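You operate a simulated robot arm through the tools that you are given. There is no shell and no other tool. Be economical: measure what you need, move in short steps, check, and stop when the job is done.

You are at the controls of a simulated robot arm. One attempt, no reset.

Task
Put things in order on the oak table. At the end: the black ink cartridge (marked "INK 20") from the oak table stands where the orange pocket book stood; the pink cloth weight stands on top of the cream crumpled paper; the yellow wax block stands on top of the cream red-banded bundle; the orange pocket book stands where the yellow wax block stood; whatever was shut is shut again. Leave all else as you found it, and nothing knocked over.
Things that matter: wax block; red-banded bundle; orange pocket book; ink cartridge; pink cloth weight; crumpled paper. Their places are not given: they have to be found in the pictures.

The check looks at the end state, three seconds after you hand in, the way a careful person would. Anything else that was tipped, shoved, dropped, spilled or broken makes it a failure.

Robot
A 6-joint arm with a two-finger parallel gripper, fixed in place. Base frame: the origin is at the foot of the arm, x ahead of it, y to its left, z up; the work surface is at about z = 72. Lengths are in cm, angles in degrees, forces in N, time in s.
With the tool pointing down near the work surface it reaches from about 22 to 62 cm from the base axis. Its first joint turns from -66.0 to 66.0 degrees. Payload 2.7 kg.
The TCP is the grasp point between the finger pads, 2.3 cm short of the fingertips. In the tool frame z runs along the fingers and y along their closing line. Largest opening 9.4 cm; finger width 3.8, thickness 1; the body of the gripper, 5.4 by 9.6 cm, starts 3.9 cm behind the TCP.
Orientation is that of the tool frame in the base frame, as a unit quaternion [x, y, z, w]. With the fingers straight down and closing along the base's y, the tool's x points along the base's -x, its y along +y and its z along -z.

Tools
- The arm moves only by the tool step_arm. Its argument "increments" is a list that holds one entry, the list of rows, each a list of 7 numbers: the shift along the tool's x, y, z in m, then the turn, a rotation vector about the tool's x, y, z in degrees, then the gripper command, from -1 (fully open) to 1 (shut), values between in proportion. In form: [[[tx, ty, tz, ax, ay, az, grip], ...]]. A call has 1 to 8 rows; each row shifts and turns the commanded pose from where the row before left it, along the tool's axes as they then stand. A row lasts 0.2 s, in which the tool goes at most 5 cm and 8.6 degrees; a call with a longer step from one row to the next is refused whole, and so is a gripper value outside its range. Where a pose cannot be reached the arm comes as near as it can. A force on the tool above 40 N (or 10 N above the force at the start of the call, whichever is more), or a blocked arm, ends the call early, and 0.2 s more pass. The fingers move at their own pace (about 4.5 cm/s each) and stop on an object; they squeeze with about 33 N. The grip force told is the motor's: it shows also when the fingers shut on nothing. Time passes only in rows, and 0.2 s behind the last, so rows that do not move let the fingers close. It gives the time, the measured TCP pose, the force on the tool (base axes), the opening and the grip force at its end, in the units of the frame above (readings bear some noise).
- Cameras (640 x 400 px; columns grow to the right, rows downward): "scene" is fixed at [4.9, -42.34, 140.31]; the picture's right is [0.88, -0.47, 0.00], its down [-0.30, -0.57, -0.76] and it looks along [0.36, 0.67, -0.65] (base axes); focal length 320 px, centre (320, 200). "wrist" rides on the gripper at [-3.9, 0, -4.4] in the tool frame; the picture's right is [0.00, -1.00, 0.00], its down [0.97, 0.00, -0.24] and it looks along [0.24, 0.00, 0.97] (tool axes); focal length 218 px, centre (320, 200).
- get_image(camera): a new picture of that camera. It takes no simulated time.
- point_at(camera, pixels): there is no depth. For up to 12 entries [column, row, z] of the newest picture of that camera ("zoom" is the newest enlarged one), the place [x, y] in the base frame at which the ray of that pixel passes the height z, good to about 0.3 cm, but the place of the scene camera against the robot may be out by one fixed shift of up to 1.8 cm in any direction. It takes no simulated time.
- zoom(camera, box): a new picture of the part [left, top, right, bottom] of that camera's present view, enlarged. It takes no simulated time.
- hand_in(): hands the job in; it is judged then, once.

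Keep the steps short. Do not move on a guess: measure, check each grasp and each placing, and mend mistakes. In all there are 80 turns and 54 pictures (those below and enlarged ones count). Leave the gripper open and the arm clear of the work at the hand-in unless told otherwise, and finish with a single line.

The tools are called after "Call:" as name(argument=value, ...) on one line, values as JSON. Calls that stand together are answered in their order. step_arm: Moves the arm, as the interface text tells. Its arguments: {"type":"object","properties":{"increments":{"type":"array","items":{"type":"array","items":{"type":"array","items":{"type":"number"}}}}},"required":["increments"]} The other tools are called the same way: get_image (camera) takes a picture; point_at (camera, pixels) gives the place at which the rays of pixels pass given heights; zoom (camera, box) takes an enlarged picture of a part of a camera's view; hand_in () hands the job in.

At the start:

```text
clock: 0.0
ee_pos: [46.39, 14.77, 100.7]
ee_rot: [0.0, 1.0, 0.0, 0.0]
force: [0.0, 0.1, 0.0]
gripper_width: 9.41
gripper_force: 0.1
```

scene: 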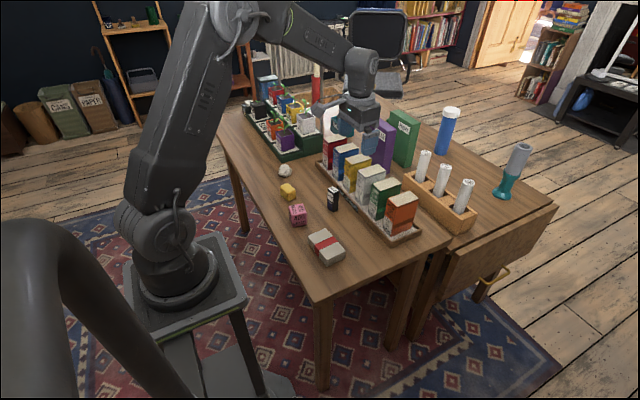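
wrist: 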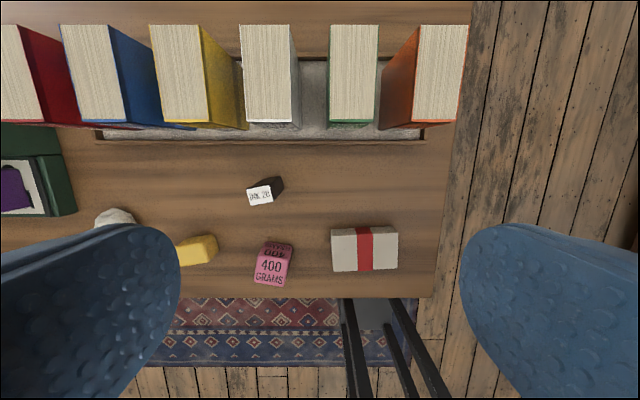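

I see the books in a grey tray, with the small items in front of it. I'll zoom in on the scene and the wrist view to identify the items.

Call:
zoom(camera="scene", box=[230, 60, 480, 280])

Call:
zoom(camera="wrist", box=[60, 0, 480, 300])

```text
1.82 times, centred on (355, 170) of scene
```

zoom: 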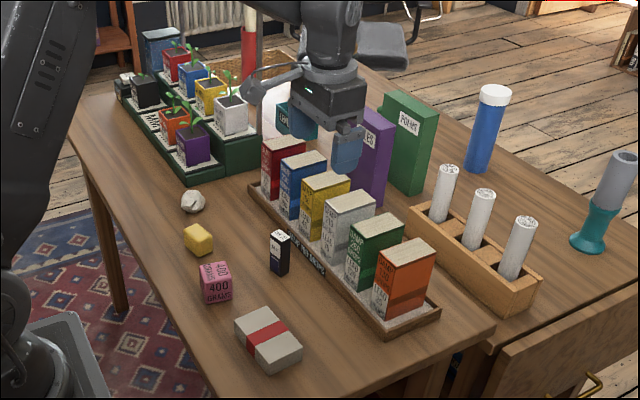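

```text
1.33 times, centred on (270, 150) of wrist
```

zoom: 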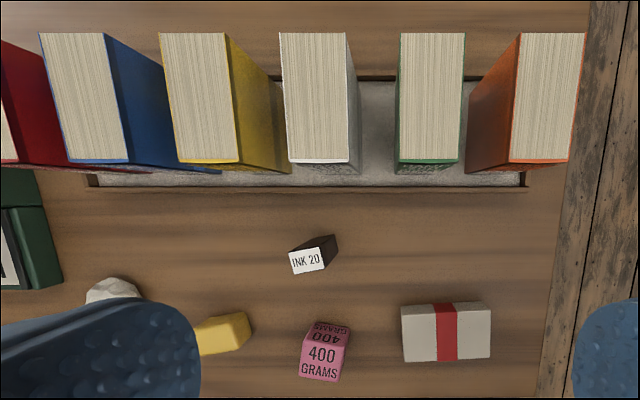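

The items are clear. I'll shift the arm so the wrist camera sees the front items without the fingers hiding them: back along x and left along y.

Call:
step_arm(increments=[[[0.04, 0.03, 0, 0, 0, 0, -1], [0.04, 0.03, 0, 0, 0, 0, -1], [0.02, 0.02, 0, 0, 0, 0, -1], [0, 0, 0, 0, 0, 0, -1]]])

Call:
get_image(camera="wrist")

```text
clock: 1.0
ee_pos: [36.45, 22.79, 100.77]
ee_rot: [0.001, 1.0, -0.001, 0.0]
force: [0.6, -0.6, 0.5]
gripper_width: 9.4
gripper_force: 0.1
```

```text
49 pictures are left
```

wrist: 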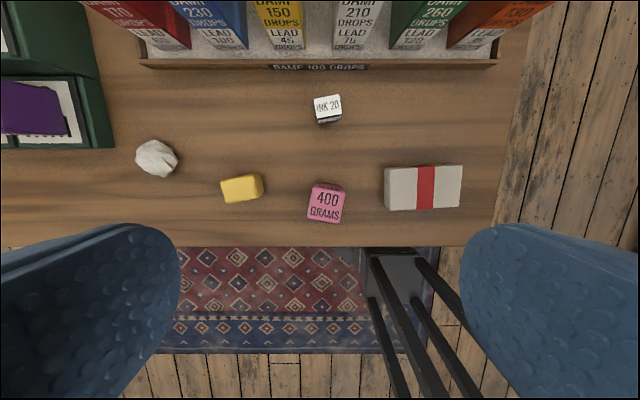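

The books and the tray edge carry text. I'll read it and zoom in on the small items.

Call:
zoom(camera="wrist", box=[80, 0, 560, 110])

Call:
zoom(camera="wrist", box=[120, 70, 480, 250])

Call:
zoom(camera="scene", box=[310, 120, 430, 250])

```text
1.33 times, centred on (320, 55) of wrist
```

zoom: 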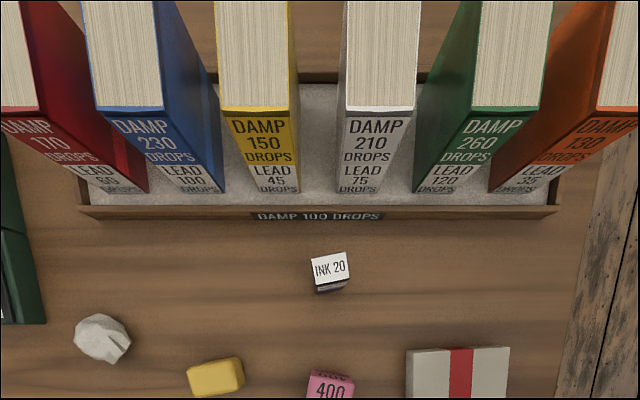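

```text
1.78 times, centred on (300, 160) of wrist
```

zoom: 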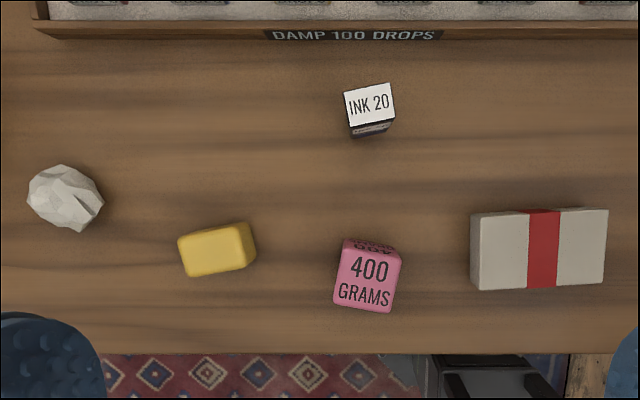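

```text
3.08 times, centred on (370, 185) of scene
```

zoom: 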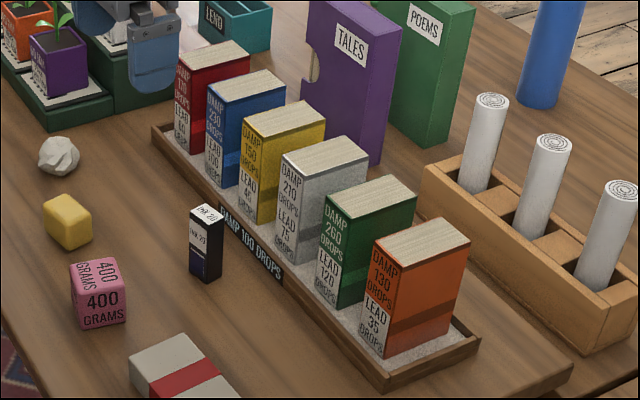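

Next I'll measure key points from this wrist picture at a few heights: wax, pink weight, ink top and foot, paper and bundle.

Call:
point_at(camera="wrist", pixels=[[318, 124.6, 72], [341, 120.7, 72], [313.5, 99.9, 78], [339.3, 94.3, 78], [342, 113.4, 78], [316.9, 119, 78], [157, 158, 73], [136, 158, 73], [178, 158, 73], [157, 140, 73], [157, 178, 73], [242, 188, 75]])

Call:
point_at(camera="wrist", pixels=[[220, 181.5, 75], [258, 173, 75], [263, 196, 75], [226, 203, 75], [311.8, 188, 76], [345, 190, 76], [340, 223, 76], [307, 218, 76], [388.8, 168.4, 75], [461.8, 164, 75], [459, 207.8, 75], [390, 210.6, 75]])

Call:
zoom(camera="scene", box=[265, 150, 355, 270])

```text
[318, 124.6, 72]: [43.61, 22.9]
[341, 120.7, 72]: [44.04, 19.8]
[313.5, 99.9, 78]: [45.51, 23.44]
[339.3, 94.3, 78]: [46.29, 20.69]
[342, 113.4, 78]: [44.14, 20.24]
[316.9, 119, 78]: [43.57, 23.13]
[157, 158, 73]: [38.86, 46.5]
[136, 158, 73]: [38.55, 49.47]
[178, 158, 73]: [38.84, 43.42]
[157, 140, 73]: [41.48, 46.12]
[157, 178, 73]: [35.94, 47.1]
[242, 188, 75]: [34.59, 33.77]
```

```text
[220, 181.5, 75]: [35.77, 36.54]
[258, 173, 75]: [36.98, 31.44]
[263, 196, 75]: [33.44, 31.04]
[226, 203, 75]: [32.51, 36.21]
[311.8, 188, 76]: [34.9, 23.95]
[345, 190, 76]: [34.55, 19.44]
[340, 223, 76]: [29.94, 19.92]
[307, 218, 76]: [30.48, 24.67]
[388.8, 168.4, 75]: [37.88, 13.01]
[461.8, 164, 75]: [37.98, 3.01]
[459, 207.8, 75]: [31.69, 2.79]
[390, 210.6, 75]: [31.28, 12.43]
```

```text
3.33 times, centred on (310, 210) of scene
```

zoom: 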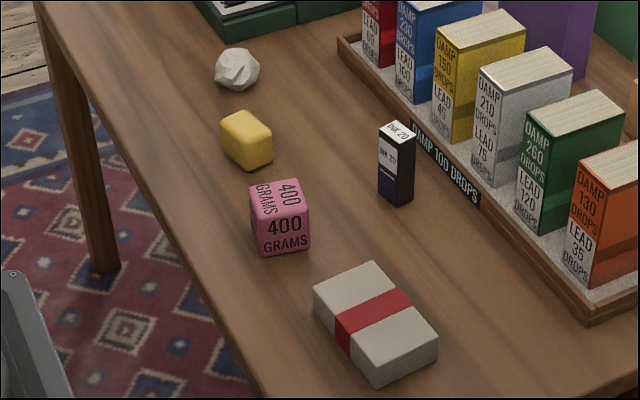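

Estimates so far:
- **Ink:** about (44.9, 21.9), top at about z = 78.
- **Wax:** about (34.6, 33.8), turned by about 9°.
- **Pink weight:** about (32.4, 22).
- **Bundle:** about (34.7, 7.8).
- **Paper:** about (38.8, 46.4).

I'll take the wax first. I'll hover over it, turn the tool to match and look again.

Call:
step_arm(increments=[[[0.005, 0.03, 0.02, 0, 0, 0, -1], [0.005, 0.03, 0.03, 0, 0, 0, -1], [0.005, 0.03, 0.03, 0, 0, 0, -1], [0.0035, 0.02, 0.03, 0, 0, 0, -1], [0, 0, 0, 0, 0, -4.5, -1], [0, 0, 0, 0, 0, -4.5, -1], [0, 0, 0, 0, 0, 0, -1]]])

Call:
get_image(camera="wrist")

```text
clock: 2.6
ee_pos: [34.46, 33.8, 89.76]
ee_rot: [-0.079, 0.997, 0.0, 0.0]
force: [0.1, -0.2, -0.5]
gripper_width: 9.41
gripper_force: 0.1
```

```text
44 pictures are left
```

wrist: 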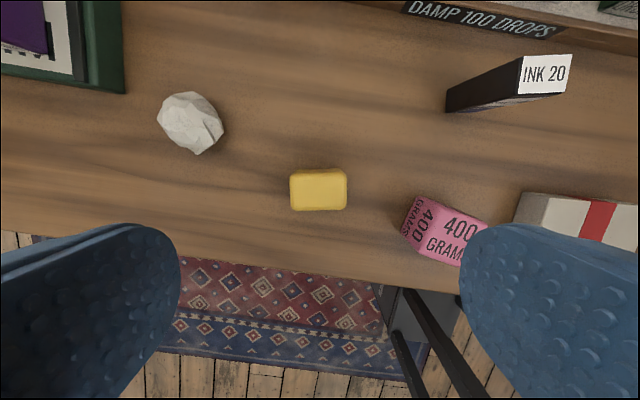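

The wax is square in the view now. I'll measure its top corners and the other visible items from this closer view.

Call:
point_at(camera="wrist", pixels=[[290, 174, 75.3], [347, 172, 75.3], [347, 209, 75.3], [291, 211, 75.3], [318, 168, 72.5], [158, 122, 73.5], [223, 122, 73.5], [190, 92, 73.5], [195, 154, 73.5], [404, 232, 72], [419, 196, 72]])

```text
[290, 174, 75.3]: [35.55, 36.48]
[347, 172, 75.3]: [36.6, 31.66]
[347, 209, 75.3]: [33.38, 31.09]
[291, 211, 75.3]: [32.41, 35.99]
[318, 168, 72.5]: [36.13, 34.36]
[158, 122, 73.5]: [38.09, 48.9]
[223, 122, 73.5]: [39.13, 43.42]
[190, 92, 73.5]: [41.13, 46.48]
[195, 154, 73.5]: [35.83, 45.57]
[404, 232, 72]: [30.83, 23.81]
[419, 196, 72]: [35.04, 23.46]
```

The wax centre is (34.5, 33.8), with a yaw of about 11°. I'll descend to TCP z of about 74.8 and close.

Call:
step_arm(increments=[[[0, 0, 0.04, 0, 0, -2, -1], [0, 0, 0.04, 0, 0, 0, -1], [0, 0, 0.04, 0, 0, 0, -1], [0, 0, 0.02, 0, 0, 0, -1], [0, 0, 0.0095, 0, 0, 0, -1], [0, 0, 0, 0, 0, 0, -1]]])

Call:
step_arm(increments=[[[0, 0, 0, 0, 0, 0, 0.2], [0, 0, 0, 0, 0, 0, 0.4], [0, 0, 0, 0, 0, 0, 0.6], [0, 0, 0, 0, 0, 0, 0.6], [0, 0, 0, 0, 0, 0, 0.6]]])

Call:
get_image(camera="wrist")

```text
clock: 4.0
ee_pos: [34.54, 33.87, 74.71]
ee_rot: [-0.096, 0.995, 0.0, 0.0]
force: [0.2, 0.7, -0.2]
gripper_width: 9.39
gripper_force: 0.0
```

```text
clock: 5.2
ee_pos: [34.66, 33.82, 74.8]
ee_rot: [-0.096, 0.995, 0.0, 0.0]
force: [0.3, 0.0, 0.3]
gripper_width: 4.92
gripper_force: 33.3
```

```text
43 pictures are left
```

wrist: 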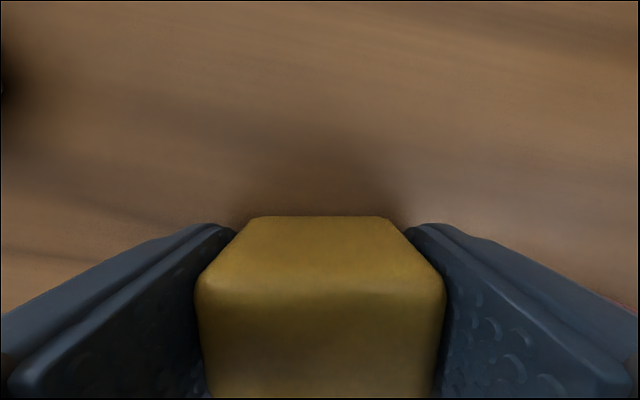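

The wax is held at an opening of 4.92. I'll lift it, turn back to yaw 0 and travel to above the bundle.

Call:
step_arm(increments=[[[0, 0, -0.02, 0, 0, 0, 0.6], [0, 0, -0.04, 0, 0, 0, 0.6], [0, 0, -0.04, 0, 0, 0, 0.6], [0, 0, -0.03, 0, 0, 5.5, 0.6], [0, 0, 0, 0, 0, 5.5, 0.6], [0, 0, 0, 0, 0, 0, 0.6]]])

Call:
step_arm(increments=[[[0, -0.03, 0, 0, 0, 0, 0.6], [0, -0.045, 0, 0, 0, 0, 0.6], [0, -0.045, 0, 0, 0, 0, 0.6], [0, -0.045, 0, 0, 0, 0, 0.6], [0, -0.045, 0, 0, 0, 0, 0.6], [0, -0.03, 0, 0, 0, 0, 0.6], [0, -0.02, 0, 0, 0, 0, 0.6], [0, 0, 0, 0, 0, 0, 0.6]]])

Call:
get_image(camera="wrist")

```text
clock: 6.6
ee_pos: [34.41, 33.88, 87.75]
ee_rot: [0.0, 1.0, 0.0, -0.001]
force: [0.6, -0.6, 0.6]
gripper_width: 1.87
gripper_force: 0.0
```

```text
clock: 8.4
ee_pos: [34.25, 7.85, 87.82]
ee_rot: [0.0, 1.0, 0.001, 0.0]
force: [-0.3, 0.1, 0.7]
gripper_width: 1.88
gripper_force: 0.0
```

```text
42 pictures are left
```

wrist: 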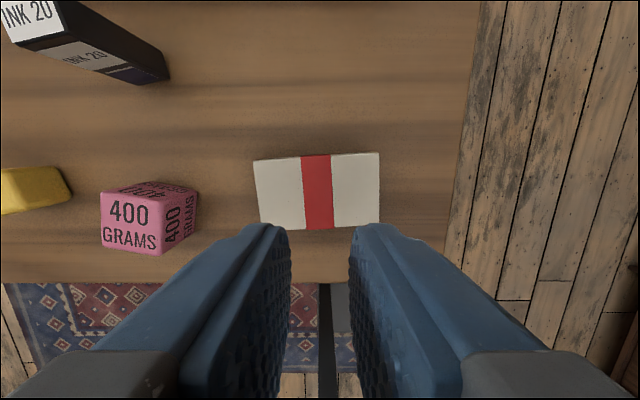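

The opening is 1.87, so the wax slipped out at lift-off. It's still on the table near px (35,190). While I'm here I'll measure the bundle, then go back.

Call:
point_at(camera="wrist", pixels=[[253, 161, 74.8], [380, 153, 74.8], [380, 223, 74.8], [262, 229, 74.8], [253, 161, 72], [37, 190, 75.3], [101, 190, 76.5], [158, 190, 76.5], [158, 255, 76.5], [101, 247, 76.5]])

Call:
step_arm(increments=[[[0, 0.03, 0, 0, 0, 0, 0.0], [0, 0.045, 0, 0, 0, 0, -0.5], [0, 0.045, 0, 0, 0, 0, -1], [0, 0.045, 0, 0, 0, 0, -1], [0, 0.045, 0, 0, 0, 0, -1], [0, 0.03, 0, 0, 0, 0, -1], [0, 0.02, 0, 0, 0, 0, -1], [0, 0, 0, 0, 0, 0, -1]]])

Call:
get_image(camera="wrist")

```text
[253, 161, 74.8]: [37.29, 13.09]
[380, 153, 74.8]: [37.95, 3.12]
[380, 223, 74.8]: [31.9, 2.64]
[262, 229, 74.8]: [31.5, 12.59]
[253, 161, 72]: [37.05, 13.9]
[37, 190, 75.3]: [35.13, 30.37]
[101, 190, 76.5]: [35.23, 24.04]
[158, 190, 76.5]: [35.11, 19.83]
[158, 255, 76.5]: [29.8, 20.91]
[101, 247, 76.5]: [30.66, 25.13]
```

```text
clock: 10.2
ee_pos: [34.46, 33.98, 87.75]
ee_rot: [0.001, 1.0, 0.001, 0.0]
force: [0.3, -0.2, -0.2]
gripper_width: 9.4
gripper_force: 0.1
```

```text
41 pictures are left
```

wrist: 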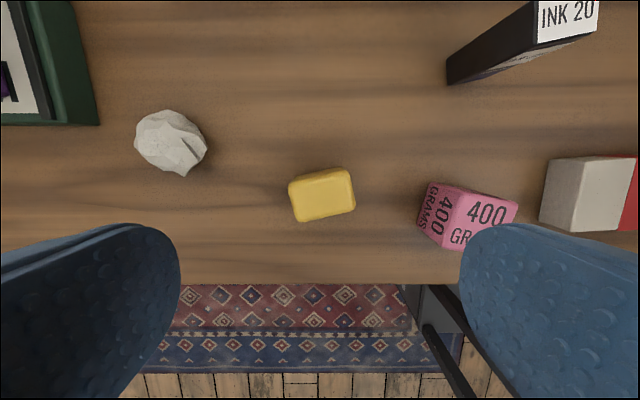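

The wax sits where it was. I'll retry lower, at TCP z of about 74.4, with the full close command and a slow lift, checking the opening after the first centimetre.

Call:
step_arm(increments=[[[0, 0, 0.04, 0, 0, -5.5, -1], [0, 0, 0.04, 0, 0, -5.5, -1], [0, 0, 0.04, 0, 0, 0, -1], [0, 0, 0.011, 0, 0, 0, -1], [0, 0, 0.002, 0, 0, 0, -1], [0, 0, 0, 0, 0, 0, -1]]])

Call:
step_arm(increments=[[[0, 0, 0, 0, 0, 0, 1], [0, 0, 0, 0, 0, 0, 1], [0, 0, 0, 0, 0, 0, 1], [0, 0, 0, 0, 0, 0, 1], [0, 0, 0, 0, 0, 0, 1], [0, 0, -0.003, 0, 0, 0, 1], [0, 0, -0.004, 0, 0, 0, 1], [0, 0, -0.004, 0, 0, 0, 1]]])

Call:
get_image(camera="wrist")

```text
clock: 11.6
ee_pos: [34.44, 33.99, 74.43]
ee_rot: [-0.095, 0.995, 0.0, 0.0]
force: [0.5, 0.0, 0.3]
gripper_width: 9.38
gripper_force: 0.0
```

```text
clock: 13.4
ee_pos: [34.41, 33.83, 75.7]
ee_rot: [-0.096, 0.995, 0.0, 0.0]
force: [-0.2, 0.2, -0.8]
gripper_width: 4.97
gripper_force: 32.9
```

```text
40 pictures are left
```

wrist: 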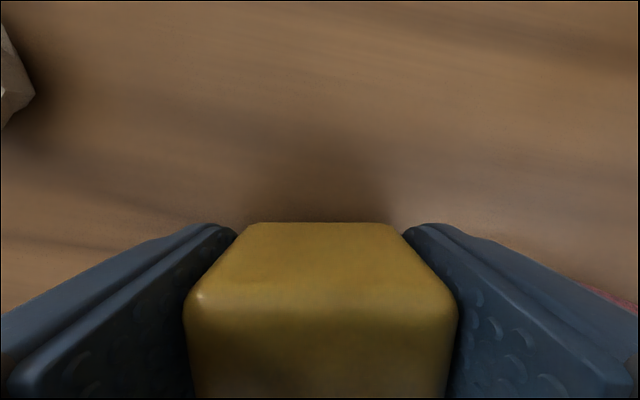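

The wax came up with the fingers this time. I'll lift gently and check again.

Call:
step_arm(increments=[[[0, 0, -0.004, 0, 0, 0, 1], [0, 0, -0.006, 0, 0, 0, 1], [0, 0, -0.008, 0, 0, 0, 1], [0, 0, -0.01, 0, 0, 0, 1], [0, 0, -0.01, 0, 0, 0, 1], [0, 0, -0.01, 0, 0, 0, 1], [0, 0, -0.008, 0, 0, 0, 1], [0, 0, -0.004, 0, 0, 0, 1]]])

```text
clock: 15.2
ee_pos: [34.45, 33.82, 81.79]
ee_rot: [-0.095, 0.995, 0.0, 0.0]
force: [-0.7, 0.1, -0.4]
gripper_width: 4.94
gripper_force: 32.9
```

Still held at 4.94. I'll turn to yaw 0 gently, then travel slowly.

Call:
step_arm(increments=[[[0, 0, -0.003, 0, 0, 2, 1], [0, 0, -0.003, 0, 0, 3.5, 1], [0, 0, 0, 0, 0, 3.5, 1], [0, 0, 0, 0, 0, 2, 1], [0, -0.006, 0, 0, 0, 0, 1], [0, -0.012, 0, 0, 0, 0, 1], [0, -0.018, 0, 0, 0, 0, 1], [0, -0.018, 0, 0, 0, 0, 1]]])

Call:
step_arm(increments=[[[0, -0.008, 0, 0, 0, 0, 1], [0, -0.016, 0, 0, 0, 0, 1], [0, -0.022, 0, 0, 0, 0, 1], [0, -0.022, 0, 0, 0, 0, 1], [0, -0.022, 0, 0, 0, 0, 1], [0, -0.022, 0, 0, 0, 0, 1], [0, -0.016, 0, 0, 0, 0, 1], [0, -0.008, 0, 0, 0, 0, 1]]])

```text
clock: 17.0
ee_pos: [34.38, 28.47, 82.21]
ee_rot: [0.0, 1.0, 0.0, 0.0]
force: [-0.5, -0.3, -0.9]
gripper_width: 4.96
gripper_force: 33.3
```

```text
clock: 18.8
ee_pos: [34.43, 14.72, 82.23]
ee_rot: [0.0, 1.0, 0.0, 0.0]
force: [0.0, -0.5, -0.8]
gripper_width: 4.92
gripper_force: 33.1
```

Still held. I'll finish the move to the bundle centre at (34.7, 7.9).

Call:
step_arm(increments=[[[-0.001, -0.008, 0, 0, 0, 0, 1], [-0.001, -0.016, 0, 0, 0, 0, 1], [0, -0.018, 0, 0, 0, 0, 1], [0, -0.016, 0, 0, 0, 0, 1], [0, -0.008, 0, 0, 0, -1.5, 1], [0, -0.002, 0, 0, 0, -1.5, 1], [0, 0, 0, 0, 0, 0, 1]]])

Call:
get_image(camera="wrist")

Call:
zoom(camera="scene", box=[265, 150, 385, 270])

```text
clock: 20.4
ee_pos: [34.66, 8.01, 82.07]
ee_rot: [-0.026, 1.0, -0.001, 0.0]
force: [-0.2, -0.1, -0.7]
gripper_width: 4.98
gripper_force: 33.0
```

```text
39 pictures are left
```

wrist: 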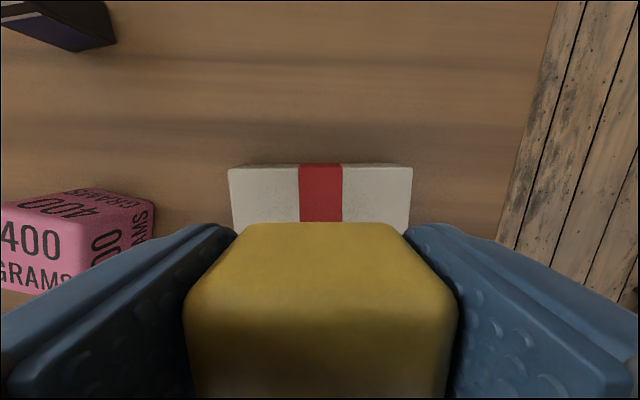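

```text
3.33 times, centred on (325, 210) of scene
```

zoom: 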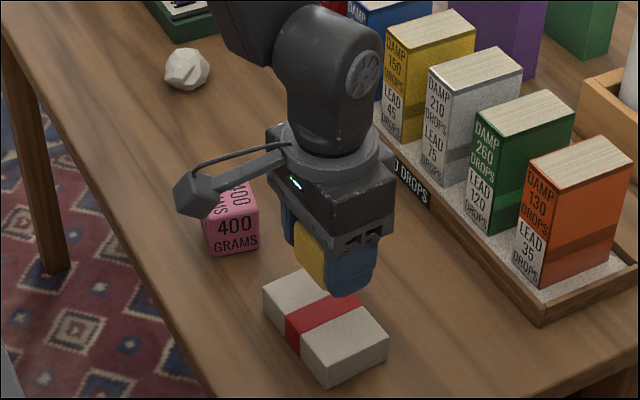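

Centred over the bundle. The wax bottom is about 2.4 below the TCP, so I expect contact near TCP z = 77.2. I'll descend to 77.7 first.

Call:
step_arm(increments=[[[0, 0, 0.008, 0, 0, 0, 1], [0, 0, 0.012, 0, 0, 0, 1], [0, 0, 0.012, 0, 0, 0, 1], [0, 0, 0.008, 0, 0, 0, 1], [0, 0, 0.003, 0, 0, 0, 1], [0, 0, 0, 0, 0, 0, 1]]])

Call:
step_arm(increments=[[[0, 0, 0.003, 0, 0, 0, 1], [0, 0, 0, 0, 0, 0, 1]]])

Call:
zoom(camera="scene", box=[290, 210, 350, 270])

```text
clock: 21.8
ee_pos: [34.67, 8.03, 78.0]
ee_rot: [-0.026, 1.0, 0.0, 0.0]
force: [-1.0, -0.7, -1.0]
gripper_width: 4.93
gripper_force: 33.3
```

```text
clock: 22.4
ee_pos: [34.75, 8.04, 77.63]
ee_rot: [-0.026, 1.0, 0.0, -0.001]
force: [-0.2, -0.1, -0.4]
gripper_width: 4.94
gripper_force: 33.2
```

```text
6.67 times, centred on (320, 240) of scene
```

zoom: 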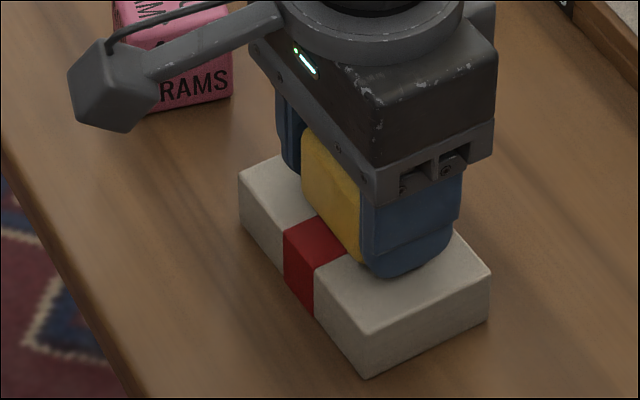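

No contact yet, but it's close. I'll go down in 2 mm steps until the force shows.

Call:
step_arm(increments=[[[0, 0, 0.002, 0, 0, 0, 1], [0, 0, 0, 0, 0, 0, 1]]])

Call:
step_arm(increments=[[[0, 0, 0.002, 0, 0, 0, 1], [0, 0, 0, 0, 0, 0, 1]]])

```text
clock: 23.0
ee_pos: [34.68, 8.14, 77.58]
ee_rot: [-0.026, 1.0, 0.0, 0.001]
force: [-4.4, -1.4, 18.6]
gripper_width: 4.96
gripper_force: 33.9
```

```text
clock: 23.6
ee_pos: [34.6, 8.06, 77.26]
ee_rot: [-0.026, 1.0, 0.0, 0.002]
force: [-4.2, -2.5, 36.3]
gripper_width: 4.94
gripper_force: 33.6
```

Contact is firm, with 36 N up. I'll ease up 2 mm, open, and rise.

Call:
step_arm(increments=[[[0, 0, -0.002, 0, 0, 0, 1], [0, 0, 0, 0, 0, 0, 0.2], [0, 0, 0, 0, 0, 0, -0.2], [0, 0, 0, 0, 0, 0, -0.3], [0, 0, 0, 0, 0, 0, -0.3]]])

Call:
step_arm(increments=[[[0, 0, -0.01, 0, 0, 0, -0.3], [0, 0, -0.03, 0, 0, 0, -0.3], [0, 0, -0.04, 0, 0, 1.5, -0.5], [0, 0, -0.04, 0, 0, 1.5, -1], [0, 0, 0, 0, 0, 0, -1]]])

Call:
get_image(camera="wrist")

```text
clock: 24.8
ee_pos: [34.61, 7.97, 77.47]
ee_rot: [-0.026, 1.0, 0.0, 0.0]
force: [-0.3, 0.2, -0.5]
gripper_width: 6.08
gripper_force: 0.1
```

```text
clock: 26.0
ee_pos: [34.66, 8.09, 89.32]
ee_rot: [0.001, 1.0, 0.0, 0.0]
force: [0.6, -0.7, 0.7]
gripper_width: 9.4
gripper_force: 0.0
```

```text
36 pictures are left
```

wrist: 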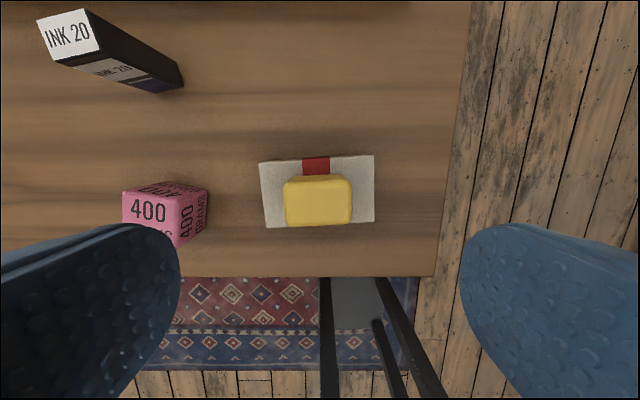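

The wax is resting on the bundle. Next is the pink weight at about (32.5, 22). I'll hover over it and look.

Call:
step_arm(increments=[[[0.005, 0.04, 0, 0, 0, 0, -1], [0.01, 0.04, 0, 0, 0, 0, -1], [0.006, 0.04, 0, 0, 0, 0, -1], [0, 0.02, 0, 0, 0, 6, -1], [0, 0, 0, 0, 0, 0, -1]]])

Call:
get_image(camera="wrist")

```text
clock: 27.2
ee_pos: [32.58, 22.06, 89.31]
ee_rot: [0.052, 0.999, 0.0, 0.0]
force: [0.2, 0.6, -0.7]
gripper_width: 9.41
gripper_force: 0.1
```

```text
35 pictures are left
```

wrist: 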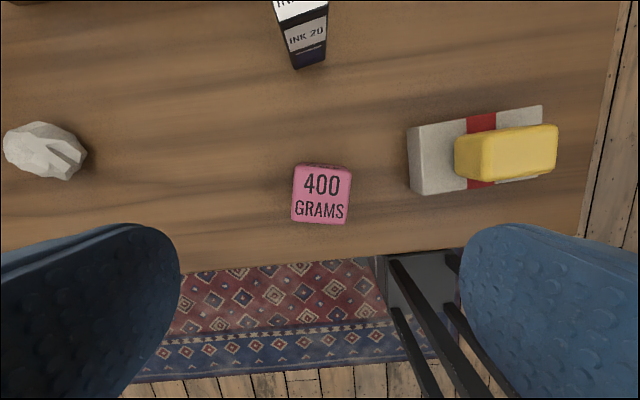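

I'll measure the pink weight's top corners, at z of about 76.5.

Call:
point_at(camera="wrist", pixels=[[293, 168, 76.5], [352, 172, 76.5], [347, 223, 76.5], [291, 221, 76.5]])

Call:
zoom(camera="wrist", box=[270, 140, 380, 240])

```text
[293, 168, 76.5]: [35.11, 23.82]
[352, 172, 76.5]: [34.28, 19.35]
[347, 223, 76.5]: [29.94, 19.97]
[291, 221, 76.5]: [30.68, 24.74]
```

```text
4.00 times, centred on (325, 190) of wrist
```

zoom: 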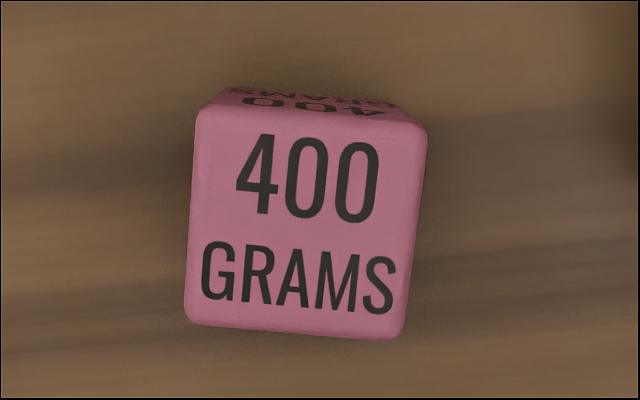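

Residual turn is about 4.4°, and the centre is (32.5, 22.0). I'll align, descend to TCP z = 75.1, close, and lift slightly.

Call:
step_arm(increments=[[[0, 0, 0.04, 0, 0, 4.4, -1], [0, 0, 0.04, 0, 0, 0, -1], [0, 0, 0.04, 0, 0, 0, -1], [0, 0, 0.016, 0, 0, 0, -1], [0, 0, 0.006, 0, 0, 0, -1], [0, 0, 0, 0, 0, 0, -1]]])

Call:
step_arm(increments=[[[0, 0, 0, 0, 0, 0, 1], [0, 0, 0, 0, 0, 0, 1], [0, 0, 0, 0, 0, 0, 1], [0, 0, 0, 0, 0, 0, 1], [0, 0, 0, 0, 0, 0, 1], [0, 0, -0.003, 0, 0, 0, 1], [0, 0, -0.004, 0, 0, 0, 1], [0, 0, -0.004, 0, 0, 0, 1]]])

Call:
get_image(camera="wrist")

```text
clock: 28.6
ee_pos: [32.59, 22.01, 75.12]
ee_rot: [0.09, 0.996, 0.001, 0.0]
force: [0.3, 0.1, 0.5]
gripper_width: 9.4
gripper_force: 0.1
```

```text
clock: 30.4
ee_pos: [32.48, 22.03, 76.39]
ee_rot: [0.091, 0.996, 0.0, 0.001]
force: [0.7, -0.4, -4.1]
gripper_width: 4.6
gripper_force: 33.0
```

```text
33 pictures are left
```

wrist: 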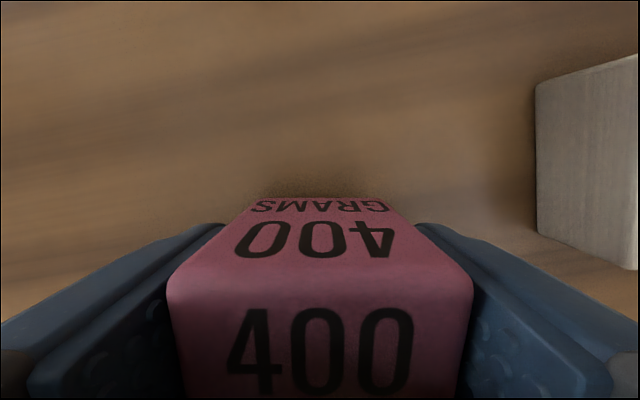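

Held at 4.6 with about 4 N of weight. I'll lift gently and go back to yaw 0.

Call:
step_arm(increments=[[[0, 0, -0.006, 0, 0, 0, 1], [0, 0, -0.012, 0, 0, 0, 1], [0, 0, -0.018, 0, 0, 0, 1], [0, 0, -0.02, 0, 0, 0, 1], [0, 0, -0.02, 0, 0, -3, 1], [0, 0, -0.016, 0, 0, -4.4, 1], [0, 0, -0.008, 0, 0, -3, 1], [0, 0, 0, 0, 0, 0, 1]]])

Call:
step_arm(increments=[[[0, 0.008, 0, 0, 0, 0, 1], [0, 0.016, 0, 0, 0, 0, 1], [-0.004, 0.022, 0, 0, 0, 0, 1], [-0.008, 0.022, 0, 0, 0, 0, 1], [-0.01, 0.022, 0, 0, 0, 0, 1], [-0.01, 0.022, 0, 0, 0, 0, 1], [-0.008, 0.016, 0, 0, 0, 0, 1], [-0.004, 0.008, 0, 0, 0, 0, 1]]])

Call:
get_image(camera="wrist")

```text
clock: 32.2
ee_pos: [32.55, 21.97, 86.29]
ee_rot: [-0.001, 1.0, 0.0, 0.001]
force: [-0.5, 1.0, -4.1]
gripper_width: 4.59
gripper_force: 32.5
```

```text
clock: 34.0
ee_pos: [36.92, 35.91, 86.14]
ee_rot: [0.0, 1.0, -0.001, 0.0]
force: [-0.4, 0.4, -4.2]
gripper_width: 4.58
gripper_force: 33.0
```

```text
32 pictures are left
```

wrist: 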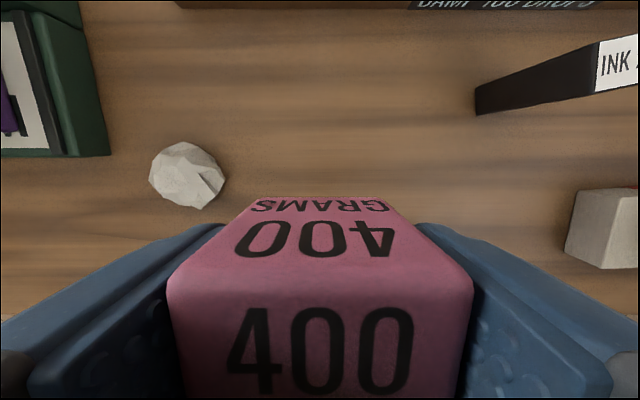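

Held. Now I'll look closely at the paper from both cameras to find its centre and height.

Call:
zoom(camera="wrist", box=[120, 120, 250, 220])

Call:
point_at(camera="wrist", pixels=[[149, 176, 73.5], [225, 180, 73.5], [186, 142, 73.5], [194, 209, 73.5], [187, 175, 75], [187, 175, 73.5]])

Call:
zoom(camera="scene", box=[265, 150, 310, 190])

```text
4.00 times, centred on (185, 170) of wrist
```

zoom: 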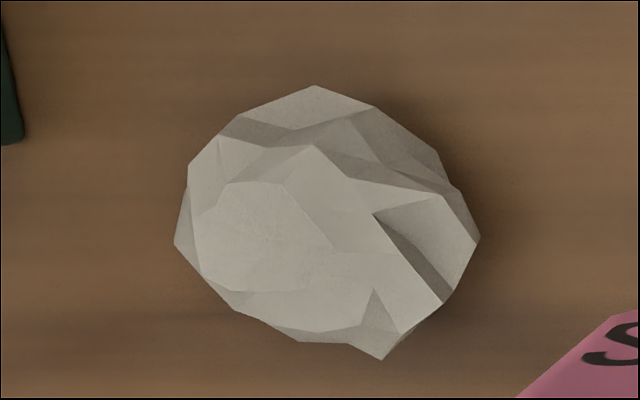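

```text
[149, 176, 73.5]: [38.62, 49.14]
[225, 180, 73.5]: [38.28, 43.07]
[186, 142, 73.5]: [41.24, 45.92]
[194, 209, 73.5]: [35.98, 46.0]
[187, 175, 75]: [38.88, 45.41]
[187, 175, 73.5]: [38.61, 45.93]
```

```text
10.00 times, centred on (288, 170) of scene
```

zoom: 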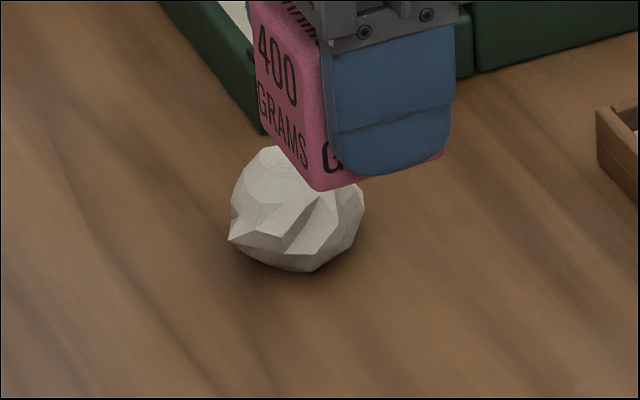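

The paper has a fairly flat top, and its centre is about (38.5, 46.1). I'll move over it.

Call:
step_arm(increments=[[[-0.002, 0.008, 0, 0, 0, 0, 1], [-0.004, 0.016, 0, 0, 0, 0, 1], [-0.004, 0.022, 0, 0, 0, 0, 1], [-0.004, 0.022, 0, 0, 0, 0, 1], [-0.002, 0.018, 0, 0, 0, 0, 1], [0, 0.01, 0, 0, 0, 0, 1], [0, 0.006, 0, 0, 0, 0, 1], [0, 0, 0, 0, 0, 0, 1]]])

Call:
step_arm(increments=[[[0, 0, 0.006, 0, 0, 0, 1], [0, 0, 0.012, 0, 0, 0, 1], [0, 0, 0.014, 0, 0, 0, 1], [0, 0, 0.01, 0, 0, 0, 1], [0, 0, 0.004, 0, 0, 0, 1], [0, 0, 0, 0, 0, 0, 1]]])

Call:
zoom(camera="scene", box=[265, 140, 325, 190])

Call:
get_image(camera="wrist")

```text
clock: 35.8
ee_pos: [38.53, 45.77, 86.2]
ee_rot: [0.0, 1.0, 0.0, 0.001]
force: [-0.5, 0.1, -3.0]
gripper_width: 4.59
gripper_force: 33.1
```

```text
clock: 37.2
ee_pos: [38.51, 45.9, 81.64]
ee_rot: [0.0, 1.0, 0.0, -0.001]
force: [-0.8, 0.4, -4.1]
gripper_width: 4.6
gripper_force: 33.0
```

```text
8.00 times, centred on (295, 165) of scene
```

zoom: 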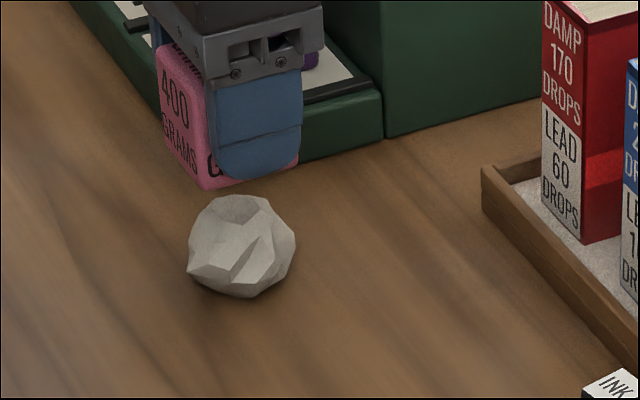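

```text
28 pictures are left
```

wrist: 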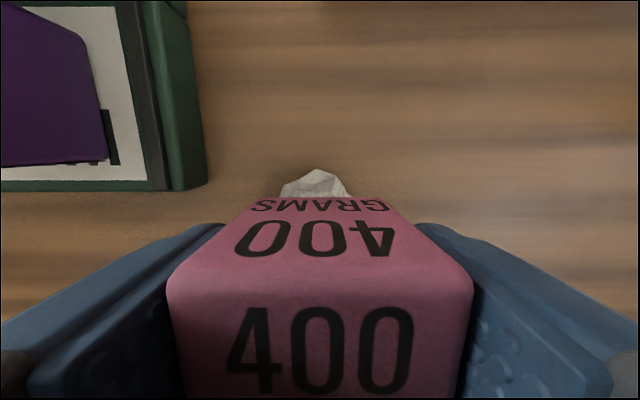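

I'll check the clearance to the green plant rack on the left before lowering.

Call:
point_at(camera="wrist", pixels=[[205, 186, 72], [190, 190, 74], [105, 165, 76], [105, 165, 80], [60, 165, 80], [320, 170, 74], [282, 190, 74], [348, 190, 74]])

Call:
step_arm(increments=[[[0, 0, 0.004, 0, 0, 0, 1], [0, 0, 0.004, 0, 0, 0, 1], [0, 0, 0, 0, 0, 0, 1]]])

Call:
zoom(camera="scene", box=[265, 140, 325, 190])

```text
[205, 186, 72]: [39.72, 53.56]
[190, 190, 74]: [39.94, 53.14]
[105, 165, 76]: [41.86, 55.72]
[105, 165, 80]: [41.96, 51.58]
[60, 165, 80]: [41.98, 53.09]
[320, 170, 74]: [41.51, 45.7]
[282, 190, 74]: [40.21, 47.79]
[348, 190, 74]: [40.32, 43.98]
```

```text
clock: 38.0
ee_pos: [38.63, 45.86, 80.93]
ee_rot: [0.0, 1.0, 0.0, 0.001]
force: [-0.2, -0.5, -3.5]
gripper_width: 4.57
gripper_force: 32.4
```

```text
8.00 times, centred on (295, 165) of scene
```

zoom: 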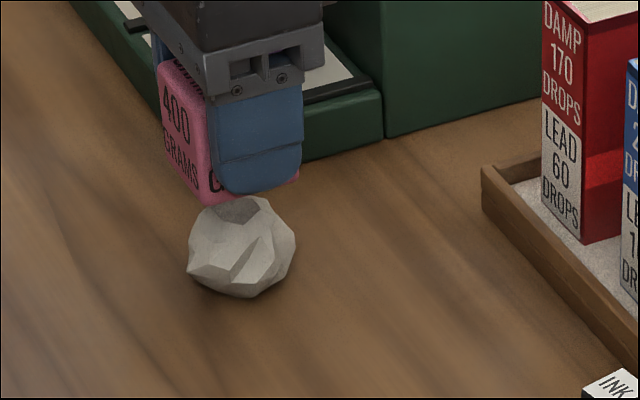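

Clear of the rack. I'll lower in 3 mm steps, watching the force (baseline about -4 N in z).

Call:
step_arm(increments=[[[0, 0, 0.003, 0, 0, 0, 1], [0, 0, 0.003, 0, 0, 0, 1], [0, 0, 0, 0, 0, 0, 1]]])

Call:
step_arm(increments=[[[0, 0, 0.003, 0, 0, 0, 1], [0, 0, 0, 0, 0, 0, 1]]])

Call:
zoom(camera="scene", box=[265, 140, 325, 190])

```text
clock: 38.8
ee_pos: [38.47, 45.84, 80.28]
ee_rot: [0.0, 1.0, 0.0, 0.0]
force: [-0.2, -0.2, -4.0]
gripper_width: 4.6
gripper_force: 33.2
```

```text
clock: 39.4
ee_pos: [38.59, 45.96, 79.93]
ee_rot: [0.0, 1.0, -0.001, 0.0]
force: [-0.2, 0.3, -3.9]
gripper_width: 4.57
gripper_force: 32.6
```

```text
8.00 times, centred on (295, 165) of scene
```

zoom: 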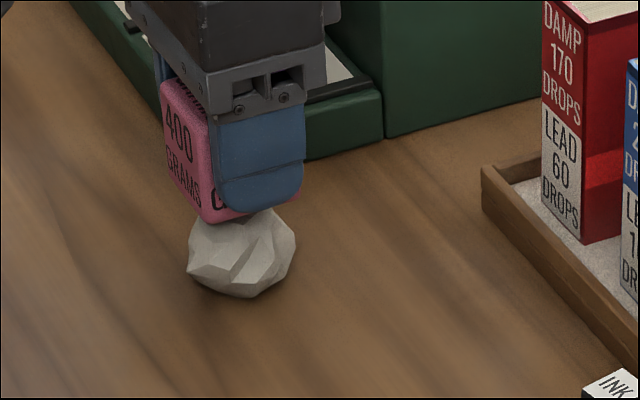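

No contact yet and the alignment looks good. Continuing down.

Call:
step_arm(increments=[[[0, 0, 0.003, 0, 0, 0, 1], [0, 0, 0, 0, 0, 0, 1]]])

Call:
step_arm(increments=[[[0, 0, 0.003, 0, 0, 0, 1], [0, 0, 0, 0, 0, 0, 1]]])

Call:
step_arm(increments=[[[0, 0, 0.002, 0, 0, 0, 1], [0, 0, 0, 0, 0, 0, 1]]])

```text
clock: 40.0
ee_pos: [38.45, 45.88, 79.73]
ee_rot: [0.0, 1.0, 0.0, 0.0]
force: [-0.3, 0.2, -4.8]
gripper_width: 4.59
gripper_force: 33.2
```

```text
clock: 40.6
ee_pos: [38.49, 45.71, 79.39]
ee_rot: [0.0, 1.0, 0.001, 0.0]
force: [0.6, -0.6, -3.7]
gripper_width: 4.59
gripper_force: 32.8
```

```text
clock: 41.2
ee_pos: [38.65, 45.83, 79.19]
ee_rot: [0.0, 1.0, -0.001, -0.001]
force: [-0.2, -0.6, -3.9]
gripper_width: 4.58
gripper_force: 33.3
```

Call:
step_arm(increments=[[[0, 0, 0.003, 0, 0, 0, 1], [0, 0, 0, 0, 0, 0, 1]]])

Call:
step_arm(increments=[[[0, 0, 0.002, 0, 0, 0, 1], [0, 0, 0, 0, 0, 0, 1]]])

Call:
zoom(camera="scene", box=[265, 140, 325, 190])

```text
clock: 41.8
ee_pos: [38.59, 45.77, 78.9]
ee_rot: [0.001, 1.0, 0.0, 0.0]
force: [-0.2, -0.3, -3.9]
gripper_width: 4.59
gripper_force: 33.3
```

```text
clock: 42.4
ee_pos: [38.66, 45.84, 78.76]
ee_rot: [0.0, 1.0, 0.0, 0.0]
force: [-0.8, -0.8, 0.0]
gripper_width: 4.59
gripper_force: 33.0
```

```text
8.00 times, centred on (295, 165) of scene
```

zoom: 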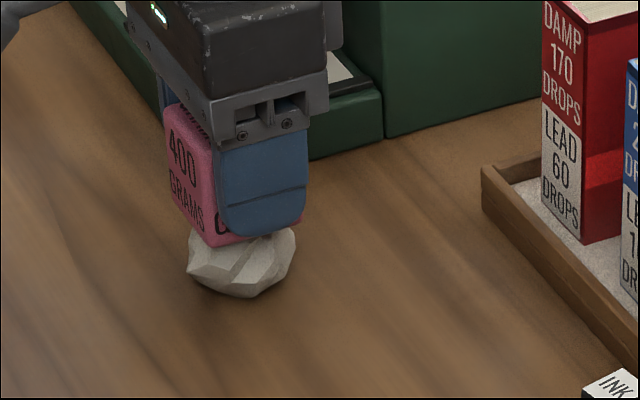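

The force rose to 0, so the paper is carrying it; its top is near 75.6. I'll settle 1 mm more, then open gradually without moving.

Call:
step_arm(increments=[[[0, 0, 0.0015, 0, 0, 0, 1], [0, 0, 0, 0, 0, 0, 1]]])

Call:
step_arm(increments=[[[0, 0, 0, 0, 0, 0, 0.0], [0, 0, 0, 0, 0, 0, -0.05], [0, 0, 0, 0, 0, 0, -0.1], [0, 0, 0, 0, 0, 0, -0.2], [0, 0, 0, 0, 0, 0, -0.3], [0, 0, 0, 0, 0, 0, -0.4]]])

Call:
zoom(camera="scene", box=[265, 140, 325, 190])

```text
clock: 43.0
ee_pos: [38.63, 45.94, 78.75]
ee_rot: [0.0, 1.0, 0.001, 0.001]
force: [-1.4, -0.2, 9.5]
gripper_width: 4.55
gripper_force: 32.7
```

```text
clock: 44.4
ee_pos: [38.56, 45.78, 78.51]
ee_rot: [-0.001, 1.0, 0.0, 0.0]
force: [-0.5, 0.2, -1.1]
gripper_width: 6.57
gripper_force: 0.0
```

```text
8.00 times, centred on (295, 165) of scene
```

zoom: 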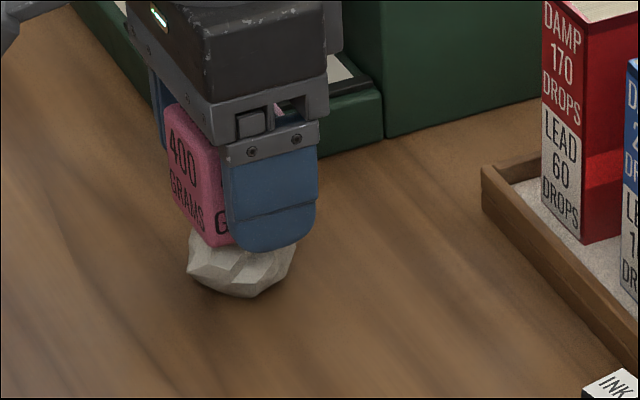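

The weight stands level. I'll rise straight up and move off towards the books.

Call:
step_arm(increments=[[[0, 0, -0.005, 0, 0, 0, -0.4], [0, 0, -0.02, 0, 0, 0, -0.4], [0, 0, -0.04, 0, 0, 0, -0.4], [0, 0, -0.045, 0, 0, 0, -0.6], [0, 0, -0.045, 0, 0, 0, -1], [0, 0, -0.045, 0, 0, 0, -1], [0, 0, -0.045, 0, 0, 0, -1]]])

Call:
step_arm(increments=[[[0, -0.045, 0, 0, 0, 0, -1], [0, -0.045, 0, 0, 0, 0, -1], [0, -0.045, 0, 0, 0, 0, -1], [0, -0.045, 0, 0, 0, 0, -1], [0, -0.045, 0, 0, 0, 0, -1], [-0.02, -0.045, 0, 0, 0, 0, -1], [-0.03, -0.045, 0, 0, 0, 0, -1], [-0.03, -0.045, 0, 0, 0, 0, -1]]])

Call:
get_image(camera="wrist")

Call:
zoom(camera="scene", box=[260, 90, 430, 270])

```text
clock: 46.0
ee_pos: [38.64, 45.84, 103.16]
ee_rot: [-0.001, 1.0, -0.001, -0.001]
force: [0.2, -1.0, 0.2]
gripper_width: 9.41
gripper_force: 0.1
```

```text
refused: row 7 steps farther than a row can; nothing moved
```

```text
23 pictures are left
```

wrist: 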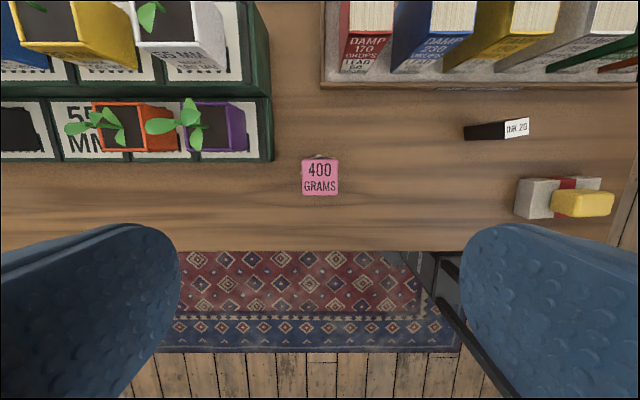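

```text
2.22 times, centred on (345, 180) of scene
```

zoom: 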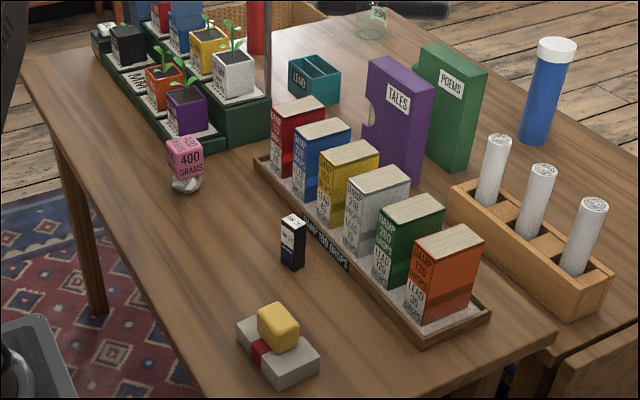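

Both stacks stand. Now I'll go to the orange book, estimated at about (57, 3), and hover high to measure it.

Call:
step_arm(increments=[[[0, -0.045, 0, 0, 0, 0, -1], [0, -0.048, 0, 0, 0, 0, -1], [0, -0.048, 0, 0, 0, 0, -1], [-0.01, -0.048, 0, 0, 0, 0, -1], [-0.01, -0.048, 0, 0, 0, 0, -1], [-0.01, -0.048, 0, 0, 0, 0, -1], [-0.02, -0.045, 0, 0, 0, 0, -1], [-0.03, -0.038, 0, 0, 0, 0, -1]]])

Call:
step_arm(increments=[[[-0.035, -0.03, 0, 0, 0, 0, -1], [-0.03, -0.01, 0, 0, 0, 0, -1], [-0.02, 0, 0, 0, 0, 0, -1], [0, 0, 0, 0, 0, 0, -1]]])

Call:
get_image(camera="wrist")

```text
clock: 47.8
ee_pos: [46.51, 8.91, 102.97]
ee_rot: [0.0, 1.0, 0.0, -0.001]
force: [-0.3, 0.9, -0.3]
gripper_width: 9.38
gripper_force: 0.1
```

```text
clock: 48.8
ee_pos: [55.09, 5.05, 103.19]
ee_rot: [0.0, 1.0, 0.0, 0.0]
force: [0.5, -0.5, -0.1]
gripper_width: 9.41
gripper_force: 0.1
```

```text
21 pictures are left
```

wrist: 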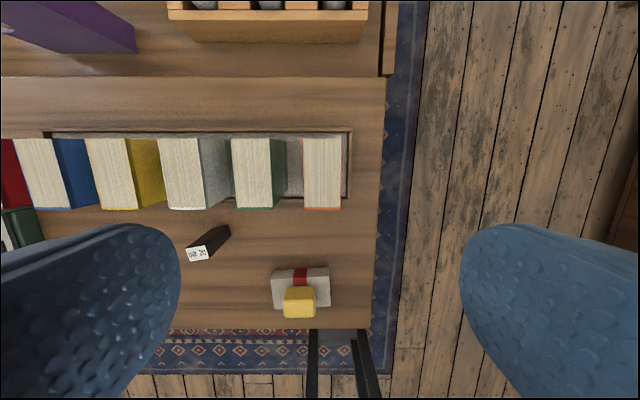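

The orange book is nearly straight below, at cols 303–340. I'll zoom in and measure its top, the gap to the green book, and the tray edge.

Call:
zoom(camera="wrist", box=[220, 115, 370, 225])

Call:
point_at(camera="wrist", pixels=[[303, 137, 83], [340, 137, 83], [340, 209, 83], [303, 209, 83], [303, 137, 85], [340, 137, 85], [340, 209, 85], [303, 209, 85], [271, 139, 83], [271, 207, 83], [287, 195, 73], [345, 198, 73]])

Call:
zoom(camera="scene", box=[360, 170, 430, 250])

```text
3.64 times, centred on (295, 170) of wrist
```

zoom: 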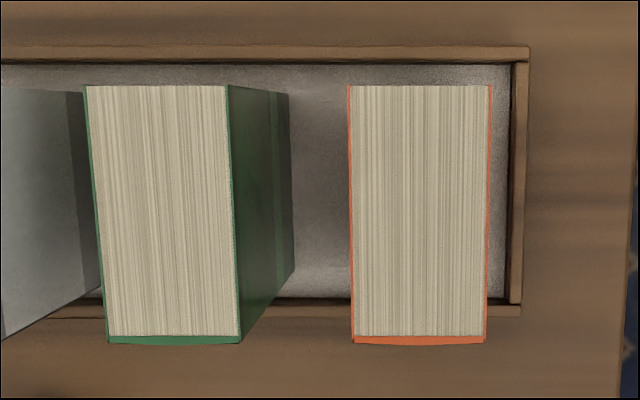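

```text
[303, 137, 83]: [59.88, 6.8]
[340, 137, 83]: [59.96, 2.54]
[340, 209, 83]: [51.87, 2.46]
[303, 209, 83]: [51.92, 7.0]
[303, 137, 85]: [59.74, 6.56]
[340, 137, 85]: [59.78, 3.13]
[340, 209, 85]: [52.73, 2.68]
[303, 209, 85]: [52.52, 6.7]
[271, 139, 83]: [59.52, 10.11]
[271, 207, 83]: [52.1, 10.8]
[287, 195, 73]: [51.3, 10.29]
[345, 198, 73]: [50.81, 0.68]
```

```text
5.00 times, centred on (395, 210) of scene
```

zoom: 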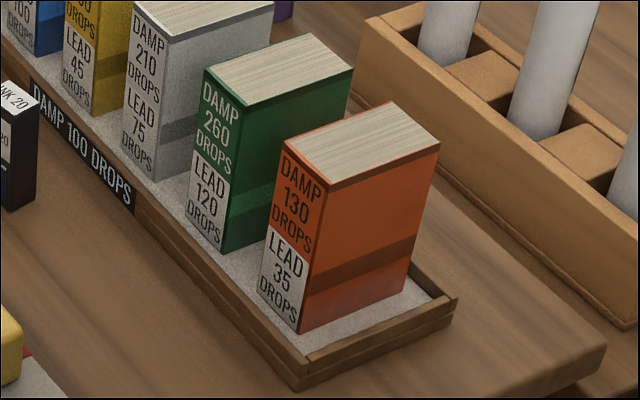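

The book's top is about 3.9 × 7.4, centred near (56.0, 4.75), with its top at about z = 84. The gap to the green book is about 3.5 cm. I'll use a 6.1 cm opening and descend to just above the book for a check.

Call:
step_arm(increments=[[[-0.009, -0.003, 0, 0, 0, 0, -0.3], [0, 0, 0.04, 0, 0, 0, -0.3], [0, 0, 0.04, 0, 0, 0, -0.3], [0, 0, 0.03, 0, 0, 0, -0.3], [0, 0, 0, 0, 0, 0, -0.3]]])

Call:
get_image(camera="wrist")

```text
clock: 50.0
ee_pos: [55.95, 4.65, 92.07]
ee_rot: [0.0, 1.0, 0.0, 0.0]
force: [-1.2, 0.2, -0.3]
gripper_width: 6.11
gripper_force: 0.1
```

```text
18 pictures are left
```

wrist: 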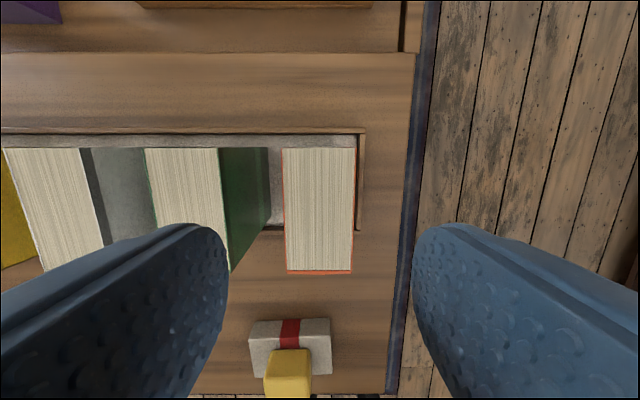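

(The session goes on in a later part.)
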